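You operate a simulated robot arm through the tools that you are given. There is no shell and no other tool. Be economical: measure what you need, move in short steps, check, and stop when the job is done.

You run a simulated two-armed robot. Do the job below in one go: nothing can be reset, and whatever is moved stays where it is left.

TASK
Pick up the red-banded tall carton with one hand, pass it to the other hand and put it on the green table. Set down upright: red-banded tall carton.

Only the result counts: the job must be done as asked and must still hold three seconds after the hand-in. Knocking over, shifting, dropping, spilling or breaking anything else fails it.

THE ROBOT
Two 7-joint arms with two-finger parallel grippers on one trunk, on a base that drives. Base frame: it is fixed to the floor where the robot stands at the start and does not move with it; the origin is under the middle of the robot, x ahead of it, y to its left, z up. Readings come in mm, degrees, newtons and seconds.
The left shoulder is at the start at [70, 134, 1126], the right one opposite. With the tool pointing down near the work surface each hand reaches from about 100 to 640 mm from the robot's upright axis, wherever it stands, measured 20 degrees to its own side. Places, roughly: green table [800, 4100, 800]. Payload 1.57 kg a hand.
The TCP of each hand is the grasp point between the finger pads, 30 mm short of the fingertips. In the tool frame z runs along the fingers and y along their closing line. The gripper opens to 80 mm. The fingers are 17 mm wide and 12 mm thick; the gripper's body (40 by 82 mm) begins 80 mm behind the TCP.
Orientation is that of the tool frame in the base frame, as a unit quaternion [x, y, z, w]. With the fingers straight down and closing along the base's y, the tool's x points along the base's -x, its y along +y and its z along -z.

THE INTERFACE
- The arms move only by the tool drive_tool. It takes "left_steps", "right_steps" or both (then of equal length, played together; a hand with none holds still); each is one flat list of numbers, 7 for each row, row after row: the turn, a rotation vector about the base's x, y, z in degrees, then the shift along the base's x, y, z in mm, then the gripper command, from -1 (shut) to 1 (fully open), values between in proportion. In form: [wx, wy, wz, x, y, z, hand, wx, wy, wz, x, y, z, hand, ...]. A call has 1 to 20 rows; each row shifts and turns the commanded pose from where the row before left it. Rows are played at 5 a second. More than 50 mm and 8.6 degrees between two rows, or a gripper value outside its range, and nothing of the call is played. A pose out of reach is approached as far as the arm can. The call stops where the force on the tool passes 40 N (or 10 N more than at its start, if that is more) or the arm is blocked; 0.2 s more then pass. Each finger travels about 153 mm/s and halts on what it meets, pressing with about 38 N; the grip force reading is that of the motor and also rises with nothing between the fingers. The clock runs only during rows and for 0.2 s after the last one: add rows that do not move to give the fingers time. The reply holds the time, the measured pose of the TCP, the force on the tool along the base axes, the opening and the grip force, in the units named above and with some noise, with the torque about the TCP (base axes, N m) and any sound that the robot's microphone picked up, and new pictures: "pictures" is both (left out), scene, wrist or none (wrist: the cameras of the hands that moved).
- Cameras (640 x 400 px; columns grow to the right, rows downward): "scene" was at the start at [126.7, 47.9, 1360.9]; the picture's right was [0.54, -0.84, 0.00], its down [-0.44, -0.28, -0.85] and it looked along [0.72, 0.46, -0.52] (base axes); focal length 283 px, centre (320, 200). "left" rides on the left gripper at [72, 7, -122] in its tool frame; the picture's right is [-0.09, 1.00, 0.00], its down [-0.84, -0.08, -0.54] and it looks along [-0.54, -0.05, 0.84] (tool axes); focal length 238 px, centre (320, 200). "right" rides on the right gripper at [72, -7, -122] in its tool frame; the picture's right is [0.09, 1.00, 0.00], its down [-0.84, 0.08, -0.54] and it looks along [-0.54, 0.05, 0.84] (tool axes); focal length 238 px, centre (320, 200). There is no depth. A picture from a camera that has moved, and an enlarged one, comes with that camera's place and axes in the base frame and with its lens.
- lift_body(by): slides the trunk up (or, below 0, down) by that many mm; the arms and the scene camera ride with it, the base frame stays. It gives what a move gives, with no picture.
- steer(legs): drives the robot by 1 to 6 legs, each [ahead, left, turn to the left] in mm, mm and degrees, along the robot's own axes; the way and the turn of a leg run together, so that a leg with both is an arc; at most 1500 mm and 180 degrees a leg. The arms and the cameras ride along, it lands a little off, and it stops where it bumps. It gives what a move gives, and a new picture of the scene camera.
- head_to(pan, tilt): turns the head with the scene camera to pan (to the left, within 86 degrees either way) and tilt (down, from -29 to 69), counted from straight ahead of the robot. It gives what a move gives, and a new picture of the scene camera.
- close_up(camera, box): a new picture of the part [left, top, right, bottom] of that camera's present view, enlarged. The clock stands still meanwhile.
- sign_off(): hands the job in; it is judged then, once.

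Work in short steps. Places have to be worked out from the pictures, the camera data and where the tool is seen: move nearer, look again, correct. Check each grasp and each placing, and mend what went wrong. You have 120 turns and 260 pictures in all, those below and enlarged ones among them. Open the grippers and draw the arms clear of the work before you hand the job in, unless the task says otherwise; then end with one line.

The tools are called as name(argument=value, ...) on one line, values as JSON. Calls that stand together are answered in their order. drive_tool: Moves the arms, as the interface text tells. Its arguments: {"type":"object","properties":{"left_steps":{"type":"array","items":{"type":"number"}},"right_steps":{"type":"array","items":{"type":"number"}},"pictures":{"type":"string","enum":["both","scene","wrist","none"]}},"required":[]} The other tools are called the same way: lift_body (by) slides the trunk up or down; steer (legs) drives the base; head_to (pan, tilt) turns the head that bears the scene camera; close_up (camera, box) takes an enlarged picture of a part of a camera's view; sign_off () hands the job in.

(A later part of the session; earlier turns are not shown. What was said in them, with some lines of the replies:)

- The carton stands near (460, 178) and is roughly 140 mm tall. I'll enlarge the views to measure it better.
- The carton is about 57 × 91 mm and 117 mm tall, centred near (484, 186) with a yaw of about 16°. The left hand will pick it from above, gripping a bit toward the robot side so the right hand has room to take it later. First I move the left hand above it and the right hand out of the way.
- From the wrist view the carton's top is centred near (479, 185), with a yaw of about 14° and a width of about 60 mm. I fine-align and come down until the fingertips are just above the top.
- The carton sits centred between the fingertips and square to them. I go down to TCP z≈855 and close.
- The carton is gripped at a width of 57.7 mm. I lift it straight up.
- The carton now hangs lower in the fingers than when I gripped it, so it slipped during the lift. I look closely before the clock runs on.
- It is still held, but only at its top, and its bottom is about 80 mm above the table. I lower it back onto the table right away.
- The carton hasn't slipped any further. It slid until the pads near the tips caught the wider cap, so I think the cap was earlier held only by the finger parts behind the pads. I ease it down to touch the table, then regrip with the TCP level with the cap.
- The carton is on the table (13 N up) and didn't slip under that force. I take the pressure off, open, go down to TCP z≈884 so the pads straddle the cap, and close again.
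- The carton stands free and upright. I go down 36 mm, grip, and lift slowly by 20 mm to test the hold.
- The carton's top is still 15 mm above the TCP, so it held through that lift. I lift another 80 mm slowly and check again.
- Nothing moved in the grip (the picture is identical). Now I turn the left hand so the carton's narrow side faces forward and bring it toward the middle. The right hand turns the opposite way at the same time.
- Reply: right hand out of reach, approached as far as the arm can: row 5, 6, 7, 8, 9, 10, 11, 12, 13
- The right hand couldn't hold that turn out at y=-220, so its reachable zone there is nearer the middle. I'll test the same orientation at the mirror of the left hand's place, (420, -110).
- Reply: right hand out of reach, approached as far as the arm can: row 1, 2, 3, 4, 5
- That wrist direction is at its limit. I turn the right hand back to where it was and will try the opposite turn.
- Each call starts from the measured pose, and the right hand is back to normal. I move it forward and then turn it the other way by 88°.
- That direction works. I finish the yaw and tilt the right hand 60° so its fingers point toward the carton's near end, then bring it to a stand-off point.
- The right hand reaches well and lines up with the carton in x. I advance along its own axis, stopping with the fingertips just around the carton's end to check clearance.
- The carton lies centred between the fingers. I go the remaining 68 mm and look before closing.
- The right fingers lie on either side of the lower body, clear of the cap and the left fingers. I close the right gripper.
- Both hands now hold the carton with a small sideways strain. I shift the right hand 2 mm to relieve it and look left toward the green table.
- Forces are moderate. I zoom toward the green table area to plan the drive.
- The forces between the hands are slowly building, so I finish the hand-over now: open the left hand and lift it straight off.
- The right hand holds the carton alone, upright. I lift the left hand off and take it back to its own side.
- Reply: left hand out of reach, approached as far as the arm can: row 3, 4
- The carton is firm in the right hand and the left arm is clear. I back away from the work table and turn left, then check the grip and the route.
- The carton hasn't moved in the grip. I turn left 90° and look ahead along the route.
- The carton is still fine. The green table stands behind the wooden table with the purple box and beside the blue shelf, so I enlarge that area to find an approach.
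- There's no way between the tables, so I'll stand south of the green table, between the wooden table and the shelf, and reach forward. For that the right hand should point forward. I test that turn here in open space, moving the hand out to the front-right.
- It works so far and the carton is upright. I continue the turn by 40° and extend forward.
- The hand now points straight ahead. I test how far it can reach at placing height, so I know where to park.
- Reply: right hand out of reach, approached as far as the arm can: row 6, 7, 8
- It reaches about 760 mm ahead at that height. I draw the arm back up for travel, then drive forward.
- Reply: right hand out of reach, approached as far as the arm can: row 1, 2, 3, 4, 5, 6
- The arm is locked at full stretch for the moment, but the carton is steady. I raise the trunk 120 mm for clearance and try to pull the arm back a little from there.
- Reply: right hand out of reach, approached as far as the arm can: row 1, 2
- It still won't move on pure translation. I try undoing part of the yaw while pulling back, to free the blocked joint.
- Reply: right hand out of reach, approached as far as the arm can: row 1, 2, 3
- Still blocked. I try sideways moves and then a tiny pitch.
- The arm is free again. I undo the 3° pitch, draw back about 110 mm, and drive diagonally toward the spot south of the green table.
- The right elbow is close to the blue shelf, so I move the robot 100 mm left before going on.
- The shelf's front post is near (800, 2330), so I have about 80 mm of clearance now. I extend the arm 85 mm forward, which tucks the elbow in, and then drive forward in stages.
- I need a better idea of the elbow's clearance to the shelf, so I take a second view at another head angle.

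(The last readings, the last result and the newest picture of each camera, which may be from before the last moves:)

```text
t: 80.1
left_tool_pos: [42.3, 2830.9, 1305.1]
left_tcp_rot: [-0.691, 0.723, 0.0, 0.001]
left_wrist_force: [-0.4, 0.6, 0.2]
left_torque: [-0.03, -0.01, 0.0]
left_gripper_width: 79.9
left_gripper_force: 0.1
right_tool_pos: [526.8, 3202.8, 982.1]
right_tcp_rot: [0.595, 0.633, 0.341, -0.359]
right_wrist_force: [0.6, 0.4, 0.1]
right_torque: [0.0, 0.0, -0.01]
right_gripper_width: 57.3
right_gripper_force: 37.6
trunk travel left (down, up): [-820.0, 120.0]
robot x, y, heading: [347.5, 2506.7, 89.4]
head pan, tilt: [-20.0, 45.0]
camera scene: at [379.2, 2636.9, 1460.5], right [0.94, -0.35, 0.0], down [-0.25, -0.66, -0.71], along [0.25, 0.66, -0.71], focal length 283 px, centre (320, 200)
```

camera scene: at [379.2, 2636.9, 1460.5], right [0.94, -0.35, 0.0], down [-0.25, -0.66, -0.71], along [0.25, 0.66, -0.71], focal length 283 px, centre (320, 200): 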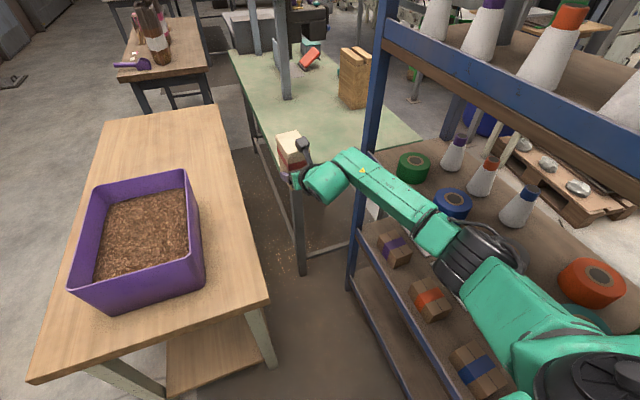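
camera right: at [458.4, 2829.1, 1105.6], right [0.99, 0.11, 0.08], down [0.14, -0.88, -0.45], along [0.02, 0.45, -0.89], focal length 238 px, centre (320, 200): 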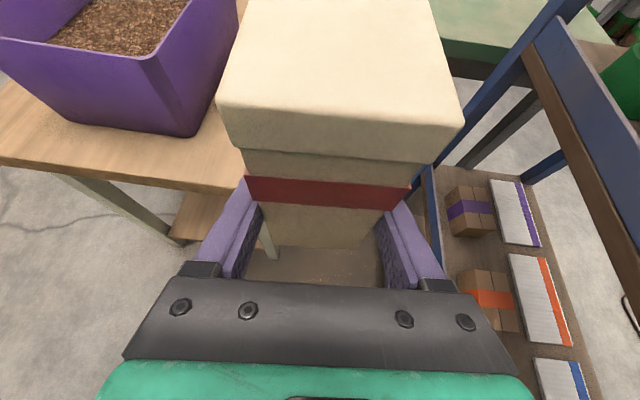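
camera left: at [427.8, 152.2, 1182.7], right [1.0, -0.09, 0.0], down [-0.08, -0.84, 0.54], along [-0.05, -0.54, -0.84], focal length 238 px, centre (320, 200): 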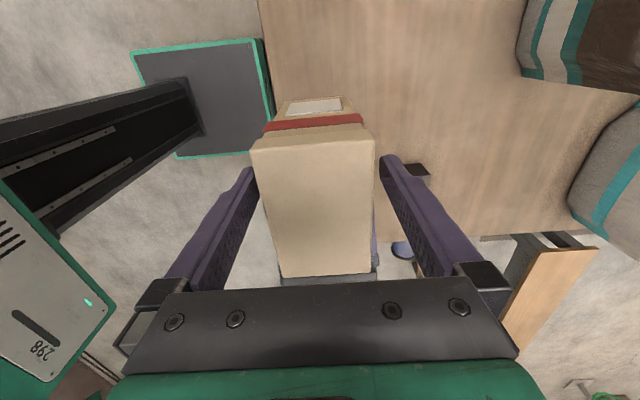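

The elbow sits about 330–400 mm to the robot's right and the shelf face is near x = 820. I won't shift further right; turning about 7° right while driving ahead carries the hand over the table's front corner instead.

steer(legs=[[140, 25, -3.6]])

```text
t: 81.5
left_tool_pos: [43.9, 2987.0, 1305.8]
left_tcp_rot: [-0.667, 0.745, 0.001, 0.001]
left_wrist_force: [-0.5, -0.4, -0.7]
left_torque: [0.04, 0.0, 0.0]
left_gripper_width: 80.0
left_gripper_force: 0.0
right_tool_pos: [550.6, 3327.4, 983.1]
right_tcp_rot: [0.614, 0.613, 0.354, -0.349]
right_wrist_force: [0.1, 0.5, -0.5]
right_torque: [0.0, -0.03, 0.0]
right_gripper_width: 57.2
right_gripper_force: 38.3
trunk travel left (down, up): [-820.0, 120.0]
robot x, y, heading: [328.6, 2651.9, 85.6]
head pan, tilt: [-20.0, 45.0]
camera scene: at [367.9, 2770.9, 1460.8], right [0.91, -0.41, 0.0], down [-0.29, -0.64, -0.71], along [0.29, 0.65, -0.71], focal length 283 px, centre (320, 200)
```

scene: 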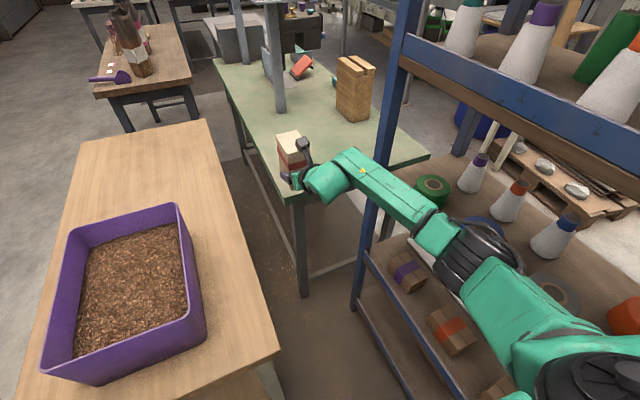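

The table's front edge is at y≈3410, from x≈520 to 1123, and its front-left area is empty. I advance 120 mm more with a 4° right turn.

steer(legs=[[120, 0, -4]])

```text
t: 82.7
left_tool_pos: [80.0, 3126.5, 1305.9]
left_tcp_rot: [-0.642, 0.767, 0.001, 0.001]
left_wrist_force: [0.4, 0.5, 0.6]
left_torque: [0.01, 0.03, 0.0]
left_gripper_width: 80.1
left_gripper_force: 0.1
right_tool_pos: [608.7, 3431.5, 983.2]
right_tcp_rot: [0.633, 0.593, 0.364, -0.338]
right_wrist_force: [-0.1, -0.6, 0.3]
right_torque: [-0.01, 0.0, 0.01]
right_gripper_width: 57.5
right_gripper_force: 37.9
trunk travel left (down, up): [-820.0, 120.0]
robot x, y, heading: [341.0, 2767.7, 82.0]
head pan, tilt: [-20.0, 45.0]
camera scene: at [388.3, 2888.4, 1460.9], right [0.88, -0.47, 0.0], down [-0.33, -0.62, -0.71], along [0.33, 0.63, -0.71], focal length 283 px, centre (320, 200)
```

scene: 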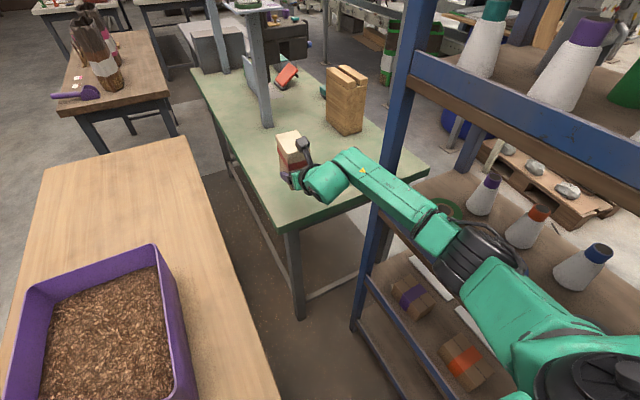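

The hand is over the table corner. I extend the arm 45 mm further in.

drive_tool(right_steps=[0, 0, 0, 2, 15, 0, -1, 0, 0, 0, 2, 15, 0, -1, 0, 0, 0, 2, 15, 0, -1, 0, 0, 0, 0, 0, 0, -1], pictures="wrist")

steer(legs=[[20, 0, 0]])

```text
t: 83.7
left_tool_pos: [80.4, 3127.6, 1306.3]
left_tcp_rot: [-0.643, 0.766, 0.0, 0.0]
left_wrist_force: [-0.8, -0.9, 0.1]
left_torque: [-0.01, 0.03, 0.03]
left_gripper_width: 80.0
left_gripper_force: 0.1
right_tool_pos: [615.8, 3477.7, 983.1]
right_tcp_rot: [0.635, 0.593, 0.364, -0.337]
right_wrist_force: [0.4, -1.2, 0.3]
right_torque: [0.0, -0.01, -0.02]
right_gripper_width: 57.8
right_gripper_force: 38.5
trunk travel left (down, up): [-820.0, 120.0]
robot x, y, heading: [345.7, 2771.8, 82.1]
head pan, tilt: [-20.0, 45.0]
camera right: at [604.5, 3409.7, 1106.5], right [1.0, -0.02, 0.08], down [0.02, -0.9, -0.45], along [0.08, 0.45, -0.89], focal length 238 px, centre (320, 200)
```

right: 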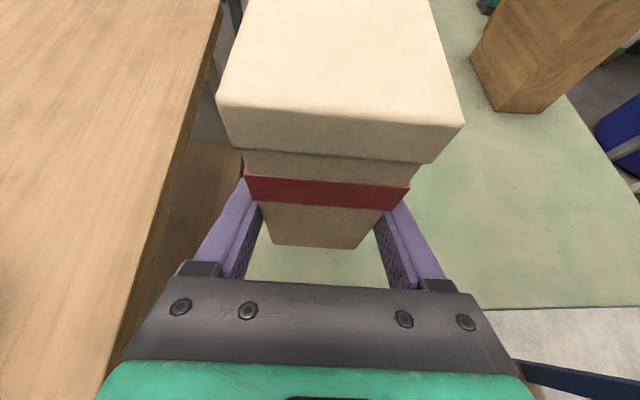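

```text
t: 84.5
left_tool_pos: [81.1, 3142.1, 1308.5]
left_tcp_rot: [-0.642, 0.767, 0.002, 0.001]
left_wrist_force: [0.8, -1.1, 0.2]
left_torque: [0.05, -0.01, 0.0]
left_gripper_width: 79.8
left_gripper_force: 0.0
right_tool_pos: [617.2, 3492.8, 986.3]
right_tcp_rot: [0.633, 0.593, 0.365, -0.339]
right_wrist_force: [0.1, -0.5, -0.4]
right_torque: [-0.06, 0.0, -0.01]
right_gripper_width: 57.4
right_gripper_force: 37.8
trunk travel left (down, up): [-820.0, 120.0]
robot x, y, heading: [339.9, 2789.5, 81.6]
head pan, tilt: [-20.0, 45.0]
camera scene: at [391.1, 2904.8, 1461.2], right [0.88, -0.47, 0.0], down [-0.33, -0.62, -0.71], along [0.33, 0.63, -0.7], focal length 283 px, centre (320, 200)
```

scene: 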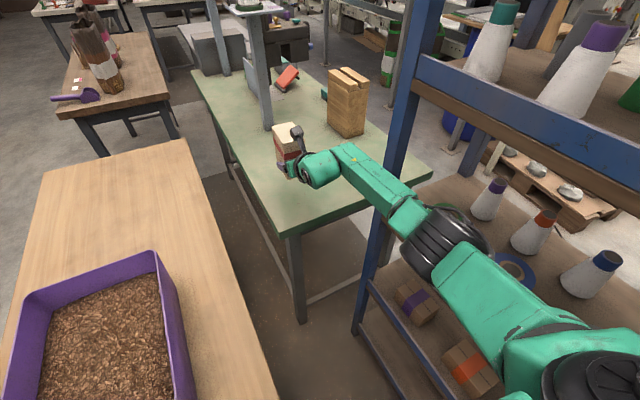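

The carton (bottom about z=950) is over the table corner with margins. I lower the trunk 125 mm.

lift_body(by=-125)

close_up(camera="scene", box=[220, 90, 460, 290])

```text
t: 86.0
left_tool_pos: [83.3, 3149.2, 1181.7]
left_tcp_rot: [-0.642, 0.767, 0.002, 0.001]
left_wrist_force: [0.0, 0.4, 0.5]
left_torque: [0.0, 0.02, 0.0]
left_gripper_width: 80.1
left_gripper_force: 0.1
right_tool_pos: [618.8, 3497.1, 857.4]
right_tcp_rot: [0.634, 0.593, 0.364, -0.337]
right_wrist_force: [0.5, 0.5, -0.8]
right_torque: [0.03, 0.02, -0.02]
right_gripper_width: 57.5
right_gripper_force: 37.6
trunk travel left (down, up): [-695.0, 245.0]
robot x, y, heading: [346.8, 2788.3, 81.7]
head pan, tilt: [-20.0, 45.0]
```

```text
2.00 times, centred on (340, 190) of scene
camera zoom: at [391.9, 2910.8, 1335.6], right [0.88, -0.47, 0.0], down [-0.33, -0.62, -0.71], along [0.33, 0.62, -0.71], focal length 566 px, centre (280, 220)
```

zoom: 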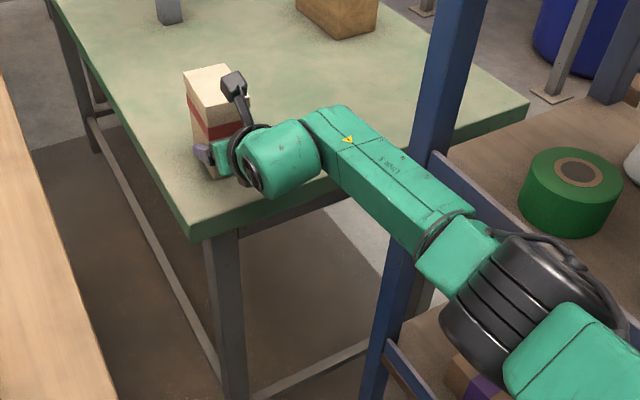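

Roughly 20 mm remain. I lower further with small trunk steps, watching the force.

lift_body(by=-14)

lift_body(by=-4)

```text
t: 86.7
left_tool_pos: [81.1, 3142.7, 1169.3]
left_tcp_rot: [-0.642, 0.767, 0.002, 0.001]
left_wrist_force: [0.5, -0.3, -0.2]
left_torque: [0.01, 0.02, 0.01]
left_gripper_width: 80.1
left_gripper_force: 0.1
right_tool_pos: [618.6, 3495.6, 855.7]
right_tcp_rot: [0.63, 0.591, 0.369, -0.344]
right_wrist_force: [6.1, 6.7, 31.8]
right_torque: [-0.17, 0.09, 0.07]
right_gripper_width: 57.7
right_gripper_force: 38.4
trunk travel left (down, up): [-681.0, 259.0]
robot x, y, heading: [347.9, 2793.1, 81.9]
head pan, tilt: [-20.0, 45.0]
```

```text
t: 87.2
left_tool_pos: [82.3, 3141.8, 1165.5]
left_tcp_rot: [-0.642, 0.766, 0.002, 0.002]
left_wrist_force: [-0.7, 0.3, -0.7]
left_torque: [0.02, 0.02, 0.0]
left_gripper_width: 80.1
left_gripper_force: 0.1
right_tool_pos: [617.5, 3494.8, 851.6]
right_tcp_rot: [0.63, 0.59, 0.369, -0.343]
right_wrist_force: [5.7, 3.7, 33.8]
right_torque: [0.12, 0.02, -0.12]
right_gripper_width: 57.6
right_gripper_force: 38.2
trunk travel left (down, up): [-677.0, 263.0]
robot x, y, heading: [349.5, 2789.4, 82.0]
head pan, tilt: [-20.0, 45.0]
```

The carton is on the table (about 33 N). I relieve most of the pressing before opening.

lift_body(by=9)

close_up(camera="right", box=[120, 0, 520, 300])

```text
t: 87.8
left_tool_pos: [81.4, 3143.8, 1171.4]
left_tcp_rot: [-0.642, 0.766, 0.001, 0.002]
left_wrist_force: [0.4, -0.2, 1.1]
left_torque: [0.02, 0.03, -0.01]
left_gripper_width: 80.0
left_gripper_force: 0.0
right_tool_pos: [616.8, 3494.4, 851.7]
right_tcp_rot: [0.633, 0.593, 0.365, -0.338]
right_wrist_force: [1.5, 0.9, 13.8]
right_torque: [0.97, 0.0, -0.08]
right_gripper_width: 57.5
right_gripper_force: 38.1
trunk travel left (down, up): [-686.0, 254.0]
robot x, y, heading: [346.7, 2791.1, 81.9]
head pan, tilt: [-20.0, 45.0]
```

```text
1.33 times, centred on (320, 150) of right
camera zoom: at [605.9, 3427.0, 973.7], right [1.0, -0.02, 0.08], down [0.02, -0.89, -0.45], along [0.09, 0.45, -0.89], focal length 318 px, centre (320, 267)
```

zoom: 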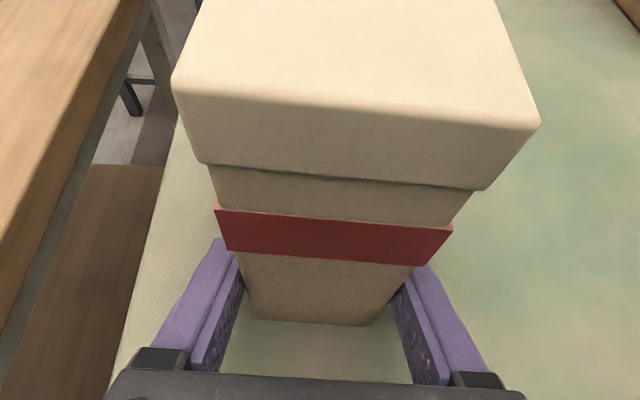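

I take off a little more load, then open the gripper gradually.

lift_body(by=4)

drive_tool(right_steps=[0, 0, 0, 0, 0, 0, 0.5, 0, 0, 0, 0, 0, 0, 0.8, 0, 0, 0, 0, 0, 0, 1, 0, 0, 0, 0, 0, 0, 1, 0, 0, 0, 0, 0, 0, 1], pictures="both")

```text
t: 88.3
left_tool_pos: [82.2, 3146.7, 1176.0]
left_tcp_rot: [-0.642, 0.766, 0.0, 0.0]
left_wrist_force: [0.3, 0.1, -0.5]
left_torque: [-0.02, -0.01, -0.02]
left_gripper_width: 80.0
left_gripper_force: 0.0
right_tool_pos: [618.0, 3494.9, 850.8]
right_tcp_rot: [0.635, 0.594, 0.363, -0.335]
right_wrist_force: [-1.0, -1.4, 2.3]
right_torque: [0.17, 0.12, 0.13]
right_gripper_width: 57.4
right_gripper_force: 37.6
trunk travel left (down, up): [-690.0, 250.0]
robot x, y, heading: [345.5, 2790.6, 81.9]
head pan, tilt: [-20.0, 45.0]
```

```text
t: 89.5
left_tool_pos: [83.2, 3148.3, 1177.1]
left_tcp_rot: [-0.643, 0.766, 0.001, 0.001]
left_wrist_force: [-0.1, 0.3, 0.1]
left_torque: [-0.01, 0.03, 0.01]
left_gripper_width: 80.0
left_gripper_force: 0.0
right_tool_pos: [618.9, 3497.2, 851.9]
right_tcp_rot: [0.635, 0.592, 0.365, -0.336]
right_wrist_force: [-0.5, 0.1, 0.0]
right_torque: [-0.03, 0.0, 0.01]
right_gripper_width: 79.9
right_gripper_force: 0.1
trunk travel left (down, up): [-690.0, 250.0]
robot x, y, heading: [346.0, 2791.3, 82.0]
head pan, tilt: [-20.0, 45.0]
camera scene: at [391.8, 2910.8, 1330.6], right [0.88, -0.47, 0.0], down [-0.33, -0.62, -0.71], along [0.33, 0.62, -0.71], focal length 283 px, centre (320, 200)
camera right: at [607.1, 3429.4, 976.4], right [1.0, -0.02, 0.08], down [0.02, -0.9, -0.45], along [0.08, 0.44, -0.89], focal length 238 px, centre (320, 200)
```

scene: 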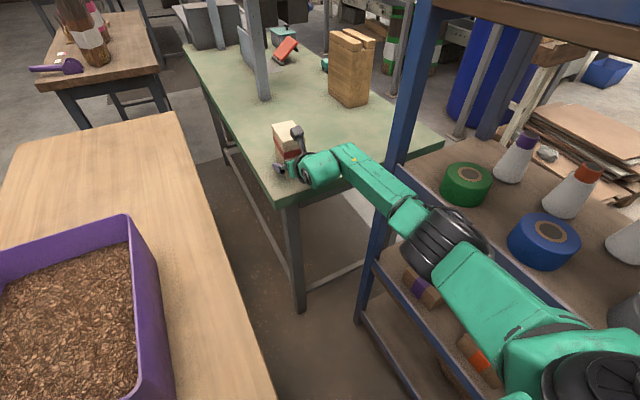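
right: 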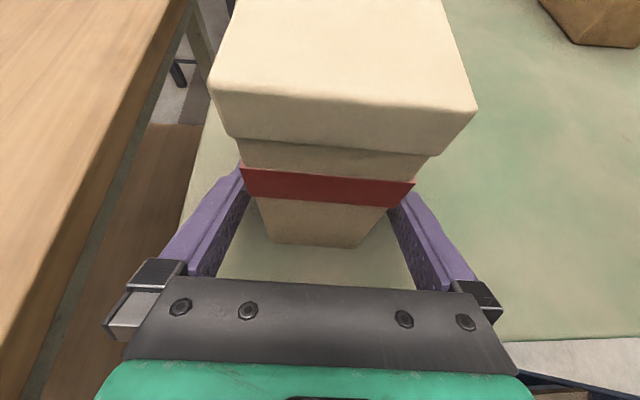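

The carton stands free with the gripper fully open around it. I back the hand out along its own axis in small steps.

drive_tool(right_steps=[0, 0, 0, -1, -12.9, 7.6, 1, 0, 0, 0, -1, -12.9, 7.6, 1, 0, 0, 0, -1, -12.9, 7.6, 1], pictures="wrist")

```text
t: 90.3
left_tool_pos: [83.8, 3147.7, 1175.9]
left_tcp_rot: [-0.642, 0.767, 0.001, 0.0]
left_wrist_force: [0.1, 0.0, 0.5]
left_torque: [0.02, -0.02, 0.03]
left_gripper_width: 79.9
left_gripper_force: 0.0
right_tool_pos: [615.7, 3456.8, 875.8]
right_tcp_rot: [0.634, 0.594, 0.363, -0.337]
right_wrist_force: [0.5, 0.4, -0.1]
right_torque: [0.02, -0.02, 0.01]
right_gripper_width: 79.8
right_gripper_force: 0.0
trunk travel left (down, up): [-690.0, 250.0]
robot x, y, heading: [345.0, 2784.5, 82.1]
head pan, tilt: [-20.0, 45.0]
camera right: at [604.3, 3389.9, 999.6], right [1.0, -0.02, 0.08], down [0.02, -0.9, -0.45], along [0.08, 0.45, -0.89], focal length 238 px, centre (320, 200)
```

right: 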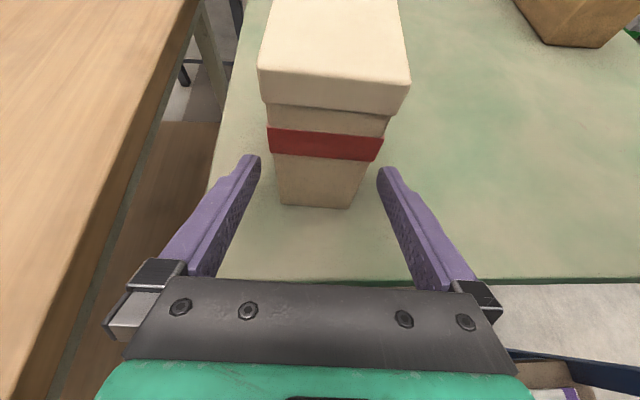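

The fingers are nearly out and the carton is undisturbed. I keep withdrawing.

drive_tool(right_steps=[0, 0, 0, -1, -15, 9, 1, 0, 0, 0, -1, -15, 9, 1, 0, 0, 0, -1, -15, 9, 1, 0, 0, 0, -1, -15, 9, 1, 0, 0, 0, -1, -15, 9, 1, 0, 0, 0, -1, -15, 9, 1], pictures="both")

```text
t: 91.7
left_tool_pos: [83.7, 3146.4, 1176.7]
left_tcp_rot: [-0.642, 0.767, 0.002, 0.0]
left_wrist_force: [0.9, 0.3, -0.2]
left_torque: [0.02, -0.01, 0.03]
left_gripper_width: 79.9
left_gripper_force: 0.1
right_tool_pos: [607.8, 3367.9, 931.4]
right_tcp_rot: [0.634, 0.593, 0.364, -0.337]
right_wrist_force: [-0.5, 0.0, 0.0]
right_torque: [0.01, 0.0, 0.02]
right_gripper_width: 80.3
right_gripper_force: 0.0
trunk travel left (down, up): [-690.0, 250.0]
robot x, y, heading: [347.8, 2793.3, 81.8]
head pan, tilt: [-20.0, 45.0]
camera scene: at [391.9, 2910.1, 1330.6], right [0.88, -0.47, 0.0], down [-0.33, -0.62, -0.71], along [0.33, 0.62, -0.71], focal length 283 px, centre (320, 200)
camera right: at [596.9, 3299.9, 1054.8], right [1.0, -0.02, 0.08], down [0.02, -0.9, -0.45], along [0.08, 0.45, -0.89], focal length 238 px, centre (320, 200)
```

scene: 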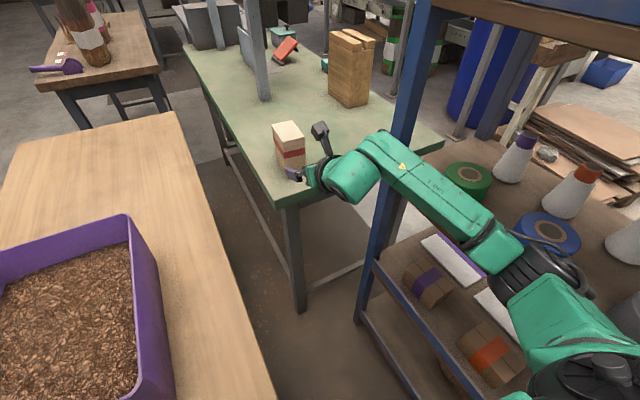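
right: 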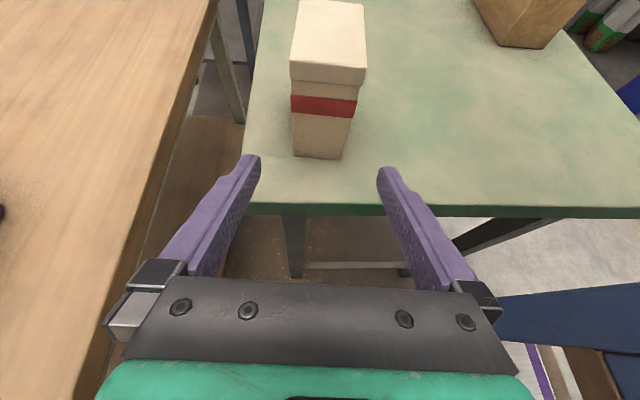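

The carton stands upright on the green table. I back the robot off a little, slightly leftward away from the shelf, and take a last look.

steer(legs=[[-150, 30, 0]])

close_up(camera="scene", box=[200, 60, 440, 220])

```text
t: 93.1
left_tool_pos: [32.9, 3004.9, 1175.6]
left_tcp_rot: [-0.643, 0.766, 0.001, -0.001]
left_wrist_force: [-0.3, -0.2, -0.3]
left_torque: [-0.01, -0.02, -0.01]
left_gripper_width: 80.4
left_gripper_force: 0.1
right_tool_pos: [557.0, 3226.1, 930.0]
right_tcp_rot: [0.634, 0.594, 0.363, -0.337]
right_wrist_force: [0.3, 0.6, -0.5]
right_torque: [-0.02, 0.02, 0.02]
right_gripper_width: 79.9
right_gripper_force: 0.1
trunk travel left (down, up): [-690.0, 250.0]
robot x, y, heading: [290.9, 2646.9, 82.3]
head pan, tilt: [-20.0, 45.0]
camera scene: at [342.3, 2768.9, 1330.4], right [0.88, -0.47, 0.0], down [-0.33, -0.63, -0.71], along [0.33, 0.62, -0.71], focal length 283 px, centre (320, 200)
```

scene: 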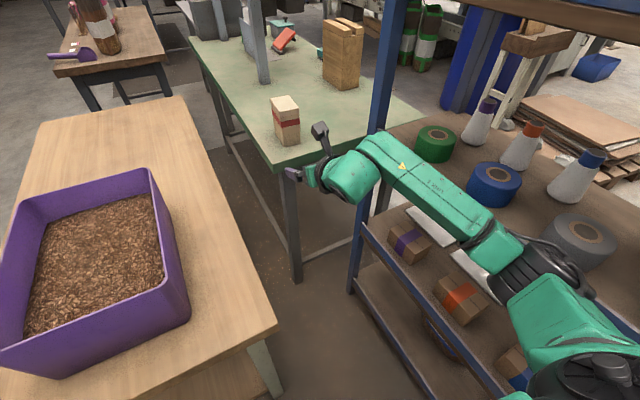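

```text
2.50 times, centred on (320, 140) of scene
camera zoom: at [342.3, 2768.9, 1330.4], right [0.88, -0.47, 0.0], down [-0.33, -0.63, -0.71], along [0.33, 0.62, -0.71], focal length 708 px, centre (320, 350)
```

zoom: 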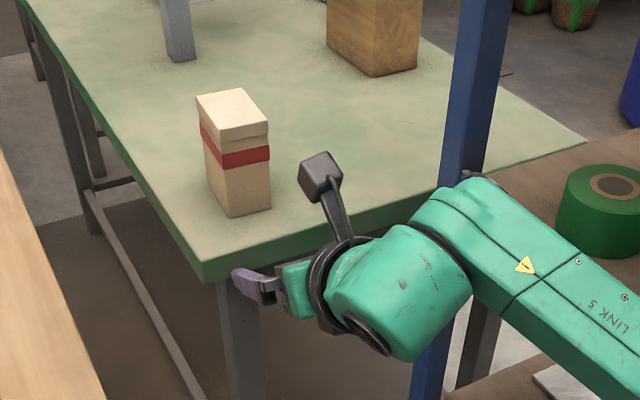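

The carton stands upright and fully on the green table, both grippers are open and the arms are clear. I hand the job in.

sign_off()

```text
The job is handed in.
```

The red-banded tall carton was picked up with the left hand, passed to the right hand in the air and set upright on the green table; both grippers are open, the arms are clear, and nothing else was seen to move.
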